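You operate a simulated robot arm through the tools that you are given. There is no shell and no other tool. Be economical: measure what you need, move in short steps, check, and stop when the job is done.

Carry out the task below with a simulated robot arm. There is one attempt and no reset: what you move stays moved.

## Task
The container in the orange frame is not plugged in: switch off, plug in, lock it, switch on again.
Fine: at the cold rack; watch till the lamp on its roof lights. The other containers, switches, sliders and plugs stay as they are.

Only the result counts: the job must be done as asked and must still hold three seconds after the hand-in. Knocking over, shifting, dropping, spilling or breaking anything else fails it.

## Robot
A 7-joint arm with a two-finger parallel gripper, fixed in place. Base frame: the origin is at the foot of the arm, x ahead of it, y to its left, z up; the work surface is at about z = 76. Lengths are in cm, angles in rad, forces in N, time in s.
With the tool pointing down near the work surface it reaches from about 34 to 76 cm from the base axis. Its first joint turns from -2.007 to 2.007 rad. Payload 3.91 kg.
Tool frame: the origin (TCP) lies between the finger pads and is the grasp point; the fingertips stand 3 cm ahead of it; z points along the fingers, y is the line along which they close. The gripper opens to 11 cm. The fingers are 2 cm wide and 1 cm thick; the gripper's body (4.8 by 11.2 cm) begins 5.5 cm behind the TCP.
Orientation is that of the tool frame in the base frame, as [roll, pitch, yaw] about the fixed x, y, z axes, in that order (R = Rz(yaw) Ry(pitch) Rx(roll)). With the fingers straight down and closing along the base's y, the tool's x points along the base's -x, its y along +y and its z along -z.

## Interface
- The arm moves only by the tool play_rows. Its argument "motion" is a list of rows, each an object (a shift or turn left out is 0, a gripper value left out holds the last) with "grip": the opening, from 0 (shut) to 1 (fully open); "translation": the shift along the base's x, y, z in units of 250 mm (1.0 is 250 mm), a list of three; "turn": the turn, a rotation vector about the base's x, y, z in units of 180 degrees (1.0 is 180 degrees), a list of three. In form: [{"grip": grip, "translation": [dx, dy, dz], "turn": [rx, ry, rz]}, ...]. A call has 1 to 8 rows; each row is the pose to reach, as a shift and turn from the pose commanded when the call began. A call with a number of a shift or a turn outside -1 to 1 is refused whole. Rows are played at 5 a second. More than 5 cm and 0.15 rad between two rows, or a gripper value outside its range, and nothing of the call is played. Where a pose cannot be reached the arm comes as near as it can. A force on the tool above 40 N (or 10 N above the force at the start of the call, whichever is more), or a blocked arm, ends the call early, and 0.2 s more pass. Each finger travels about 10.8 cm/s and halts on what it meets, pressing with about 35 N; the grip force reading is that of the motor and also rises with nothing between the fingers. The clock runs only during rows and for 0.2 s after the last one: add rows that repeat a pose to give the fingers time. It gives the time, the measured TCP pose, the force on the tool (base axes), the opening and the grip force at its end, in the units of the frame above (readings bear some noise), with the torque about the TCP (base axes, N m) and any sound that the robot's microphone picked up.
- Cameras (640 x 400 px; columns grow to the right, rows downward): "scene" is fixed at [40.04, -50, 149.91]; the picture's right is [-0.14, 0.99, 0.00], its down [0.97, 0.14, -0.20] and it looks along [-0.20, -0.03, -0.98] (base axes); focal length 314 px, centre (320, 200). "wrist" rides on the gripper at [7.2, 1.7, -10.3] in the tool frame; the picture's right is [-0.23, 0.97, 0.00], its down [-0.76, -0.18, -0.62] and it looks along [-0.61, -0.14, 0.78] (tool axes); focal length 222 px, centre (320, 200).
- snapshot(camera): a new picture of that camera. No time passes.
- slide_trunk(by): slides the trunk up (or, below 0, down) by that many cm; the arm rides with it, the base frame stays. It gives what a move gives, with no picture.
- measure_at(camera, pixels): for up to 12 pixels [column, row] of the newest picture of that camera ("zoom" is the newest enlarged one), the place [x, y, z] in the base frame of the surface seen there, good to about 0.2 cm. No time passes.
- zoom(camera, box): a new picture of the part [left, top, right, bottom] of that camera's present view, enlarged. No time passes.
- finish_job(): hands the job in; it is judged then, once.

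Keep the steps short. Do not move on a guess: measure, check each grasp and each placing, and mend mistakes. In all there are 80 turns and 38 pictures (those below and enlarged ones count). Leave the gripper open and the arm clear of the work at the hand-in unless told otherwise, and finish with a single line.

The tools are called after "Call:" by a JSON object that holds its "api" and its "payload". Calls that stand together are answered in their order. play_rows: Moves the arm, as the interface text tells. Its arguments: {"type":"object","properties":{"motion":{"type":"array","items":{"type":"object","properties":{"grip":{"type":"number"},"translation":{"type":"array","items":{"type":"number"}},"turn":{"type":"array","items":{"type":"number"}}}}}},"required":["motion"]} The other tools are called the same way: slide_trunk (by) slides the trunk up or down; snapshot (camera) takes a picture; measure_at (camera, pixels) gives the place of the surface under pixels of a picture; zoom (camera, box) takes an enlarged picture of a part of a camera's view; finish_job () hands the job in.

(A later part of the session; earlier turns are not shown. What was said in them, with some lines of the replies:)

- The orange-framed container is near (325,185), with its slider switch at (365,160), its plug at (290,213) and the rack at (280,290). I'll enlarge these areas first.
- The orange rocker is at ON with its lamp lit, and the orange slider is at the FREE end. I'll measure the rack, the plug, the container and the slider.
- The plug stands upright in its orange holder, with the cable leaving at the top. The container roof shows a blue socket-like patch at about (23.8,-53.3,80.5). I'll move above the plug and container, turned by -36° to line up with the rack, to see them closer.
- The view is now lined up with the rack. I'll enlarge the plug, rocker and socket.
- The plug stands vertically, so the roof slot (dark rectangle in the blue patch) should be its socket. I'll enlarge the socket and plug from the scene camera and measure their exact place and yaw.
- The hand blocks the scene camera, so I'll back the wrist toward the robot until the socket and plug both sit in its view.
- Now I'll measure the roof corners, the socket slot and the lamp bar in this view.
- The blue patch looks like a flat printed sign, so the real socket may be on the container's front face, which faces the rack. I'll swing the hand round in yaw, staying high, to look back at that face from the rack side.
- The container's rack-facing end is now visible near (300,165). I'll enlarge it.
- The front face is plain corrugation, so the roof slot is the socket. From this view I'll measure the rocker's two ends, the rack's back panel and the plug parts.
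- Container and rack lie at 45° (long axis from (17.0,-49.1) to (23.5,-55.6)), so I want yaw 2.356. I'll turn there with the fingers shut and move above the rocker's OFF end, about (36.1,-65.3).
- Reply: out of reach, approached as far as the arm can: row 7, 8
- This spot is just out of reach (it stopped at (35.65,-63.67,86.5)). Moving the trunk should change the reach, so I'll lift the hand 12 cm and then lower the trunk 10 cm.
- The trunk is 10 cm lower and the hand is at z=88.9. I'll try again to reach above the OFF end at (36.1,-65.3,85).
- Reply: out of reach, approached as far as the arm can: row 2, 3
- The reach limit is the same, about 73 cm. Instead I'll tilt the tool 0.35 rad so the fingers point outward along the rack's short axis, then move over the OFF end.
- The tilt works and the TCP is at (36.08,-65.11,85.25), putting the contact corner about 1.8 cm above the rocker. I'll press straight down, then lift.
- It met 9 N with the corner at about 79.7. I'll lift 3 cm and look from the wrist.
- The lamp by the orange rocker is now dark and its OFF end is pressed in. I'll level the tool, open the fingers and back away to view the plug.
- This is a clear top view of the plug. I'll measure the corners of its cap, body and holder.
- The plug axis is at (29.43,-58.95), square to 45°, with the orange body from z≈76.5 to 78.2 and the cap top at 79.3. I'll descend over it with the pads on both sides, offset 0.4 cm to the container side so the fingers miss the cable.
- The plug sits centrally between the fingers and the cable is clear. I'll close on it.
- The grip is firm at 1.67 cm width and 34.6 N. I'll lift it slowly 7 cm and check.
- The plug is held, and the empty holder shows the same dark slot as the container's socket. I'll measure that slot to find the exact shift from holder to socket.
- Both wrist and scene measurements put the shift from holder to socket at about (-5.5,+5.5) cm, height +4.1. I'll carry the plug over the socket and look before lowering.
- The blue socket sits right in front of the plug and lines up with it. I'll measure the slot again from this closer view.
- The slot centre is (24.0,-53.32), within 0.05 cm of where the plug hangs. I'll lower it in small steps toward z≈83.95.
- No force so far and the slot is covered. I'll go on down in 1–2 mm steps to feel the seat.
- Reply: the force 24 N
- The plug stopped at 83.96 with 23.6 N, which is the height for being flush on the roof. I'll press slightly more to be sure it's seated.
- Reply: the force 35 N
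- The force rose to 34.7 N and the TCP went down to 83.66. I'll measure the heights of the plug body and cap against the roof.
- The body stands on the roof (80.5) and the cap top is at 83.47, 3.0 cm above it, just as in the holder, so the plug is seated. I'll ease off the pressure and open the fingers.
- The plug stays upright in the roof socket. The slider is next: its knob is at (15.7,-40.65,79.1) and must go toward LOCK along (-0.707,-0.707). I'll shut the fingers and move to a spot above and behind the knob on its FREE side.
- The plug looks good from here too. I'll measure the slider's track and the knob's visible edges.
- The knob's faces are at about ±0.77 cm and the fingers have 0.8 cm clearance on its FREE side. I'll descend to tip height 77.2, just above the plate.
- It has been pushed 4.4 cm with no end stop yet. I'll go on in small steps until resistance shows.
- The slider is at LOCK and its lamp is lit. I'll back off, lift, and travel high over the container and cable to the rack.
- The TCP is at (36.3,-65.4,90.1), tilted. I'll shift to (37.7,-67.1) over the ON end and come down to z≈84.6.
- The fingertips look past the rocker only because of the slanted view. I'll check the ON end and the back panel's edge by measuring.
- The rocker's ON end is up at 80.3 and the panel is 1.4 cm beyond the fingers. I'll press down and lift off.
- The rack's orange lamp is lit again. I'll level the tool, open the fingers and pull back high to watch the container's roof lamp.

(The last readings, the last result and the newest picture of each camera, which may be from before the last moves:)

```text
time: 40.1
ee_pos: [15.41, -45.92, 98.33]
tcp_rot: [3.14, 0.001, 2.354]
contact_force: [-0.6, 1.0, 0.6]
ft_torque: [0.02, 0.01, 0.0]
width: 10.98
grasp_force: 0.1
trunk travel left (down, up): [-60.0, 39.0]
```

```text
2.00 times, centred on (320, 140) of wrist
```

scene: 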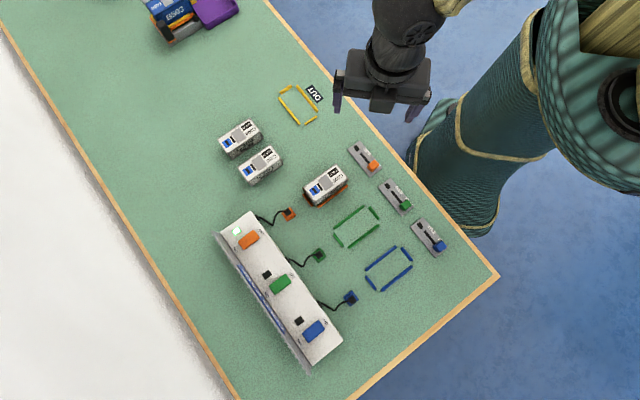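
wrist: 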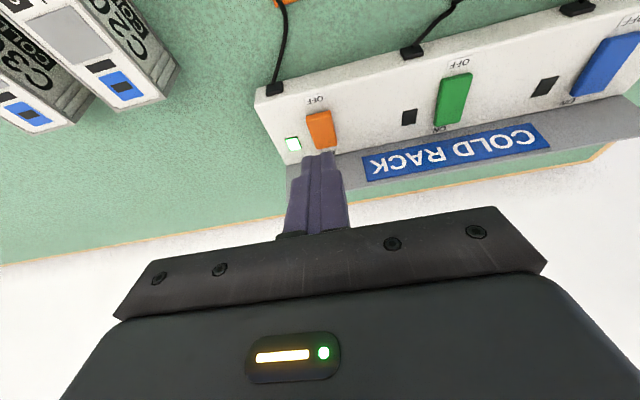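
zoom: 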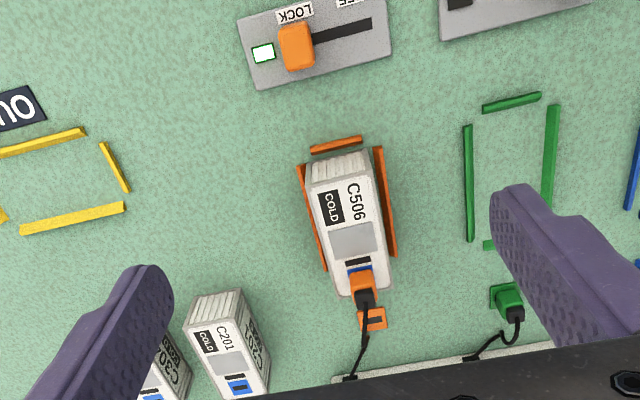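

The slider lamp is lit but the roof bar is still dark, so it may need time. I'll hold still for a few seconds and look again.

Call:
{"api": "play_rows", "payload": {"motion": [{"grip": 1}, {"grip": 1}, {"grip": 1}, {"grip": 1}, {"grip": 1}, {"grip": 1}, {"grip": 1}, {"grip": 1}]}}

Call:
{"api": "play_rows", "payload": {"motion": [{"grip": 1}, {"grip": 1}, {"grip": 1}, {"grip": 1}, {"grip": 1}, {"grip": 1}, {"grip": 1}, {"grip": 1}]}}

Call:
{"api": "play_rows", "payload": {"motion": [{"grip": 1}, {"grip": 1}, {"grip": 1}, {"grip": 1}, {"grip": 1}, {"grip": 1}, {"grip": 1}, {"grip": 1}]}}

Call:
{"api": "zoom", "payload": {"camera": "wrist", "box": [280, 100, 400, 220]}}

```text
time: 41.9
ee_pos: [15.54, -45.95, 98.24]
tcp_rot: [3.141, 0.0, 2.354]
contact_force: [-0.1, -0.1, 0.4]
ft_torque: [-0.02, 0.0, 0.05]
width: 10.97
grasp_force: 0.1
trunk travel left (down, up): [-60.0, 39.0]
```

```text
time: 43.7
ee_pos: [15.62, -46.02, 98.4]
tcp_rot: [-3.141, -0.002, 2.354]
contact_force: [0.2, -0.1, -0.4]
ft_torque: [-0.02, 0.02, 0.02]
width: 11.01
grasp_force: 0.1
trunk travel left (down, up): [-60.0, 39.0]
```

```text
time: 45.5
ee_pos: [15.5, -45.86, 98.2]
tcp_rot: [-3.141, 0.0, 2.354]
contact_force: [0.0, 0.8, -0.5]
ft_torque: [-0.02, -0.02, -0.01]
width: 10.98
grasp_force: 0.0
trunk travel left (down, up): [-60.0, 39.0]
```

```text
3.33 times, centred on (340, 160) of wrist
```

zoom: 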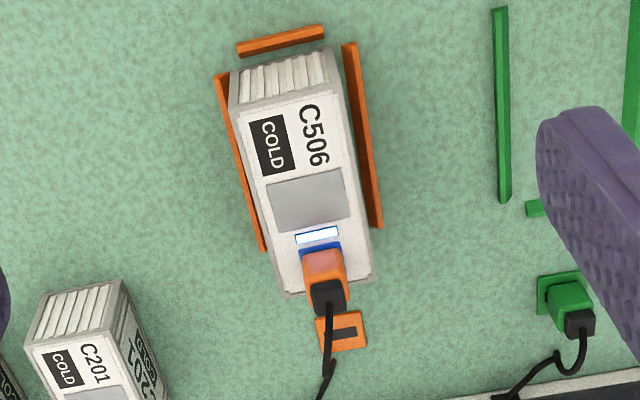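

The roof lamp of C506 is now lit, the slider is at LOCK, and the rack lamp came back on after the switch. The gripper is open and clear, so I'm handing in.

Call:
{"api": "finish_job", "payload": {}}

```text
The job is handed in.
```

C506 in the orange frame was switched off, plugged in, locked and switched back on, and its roof lamp lit before I handed the job in.
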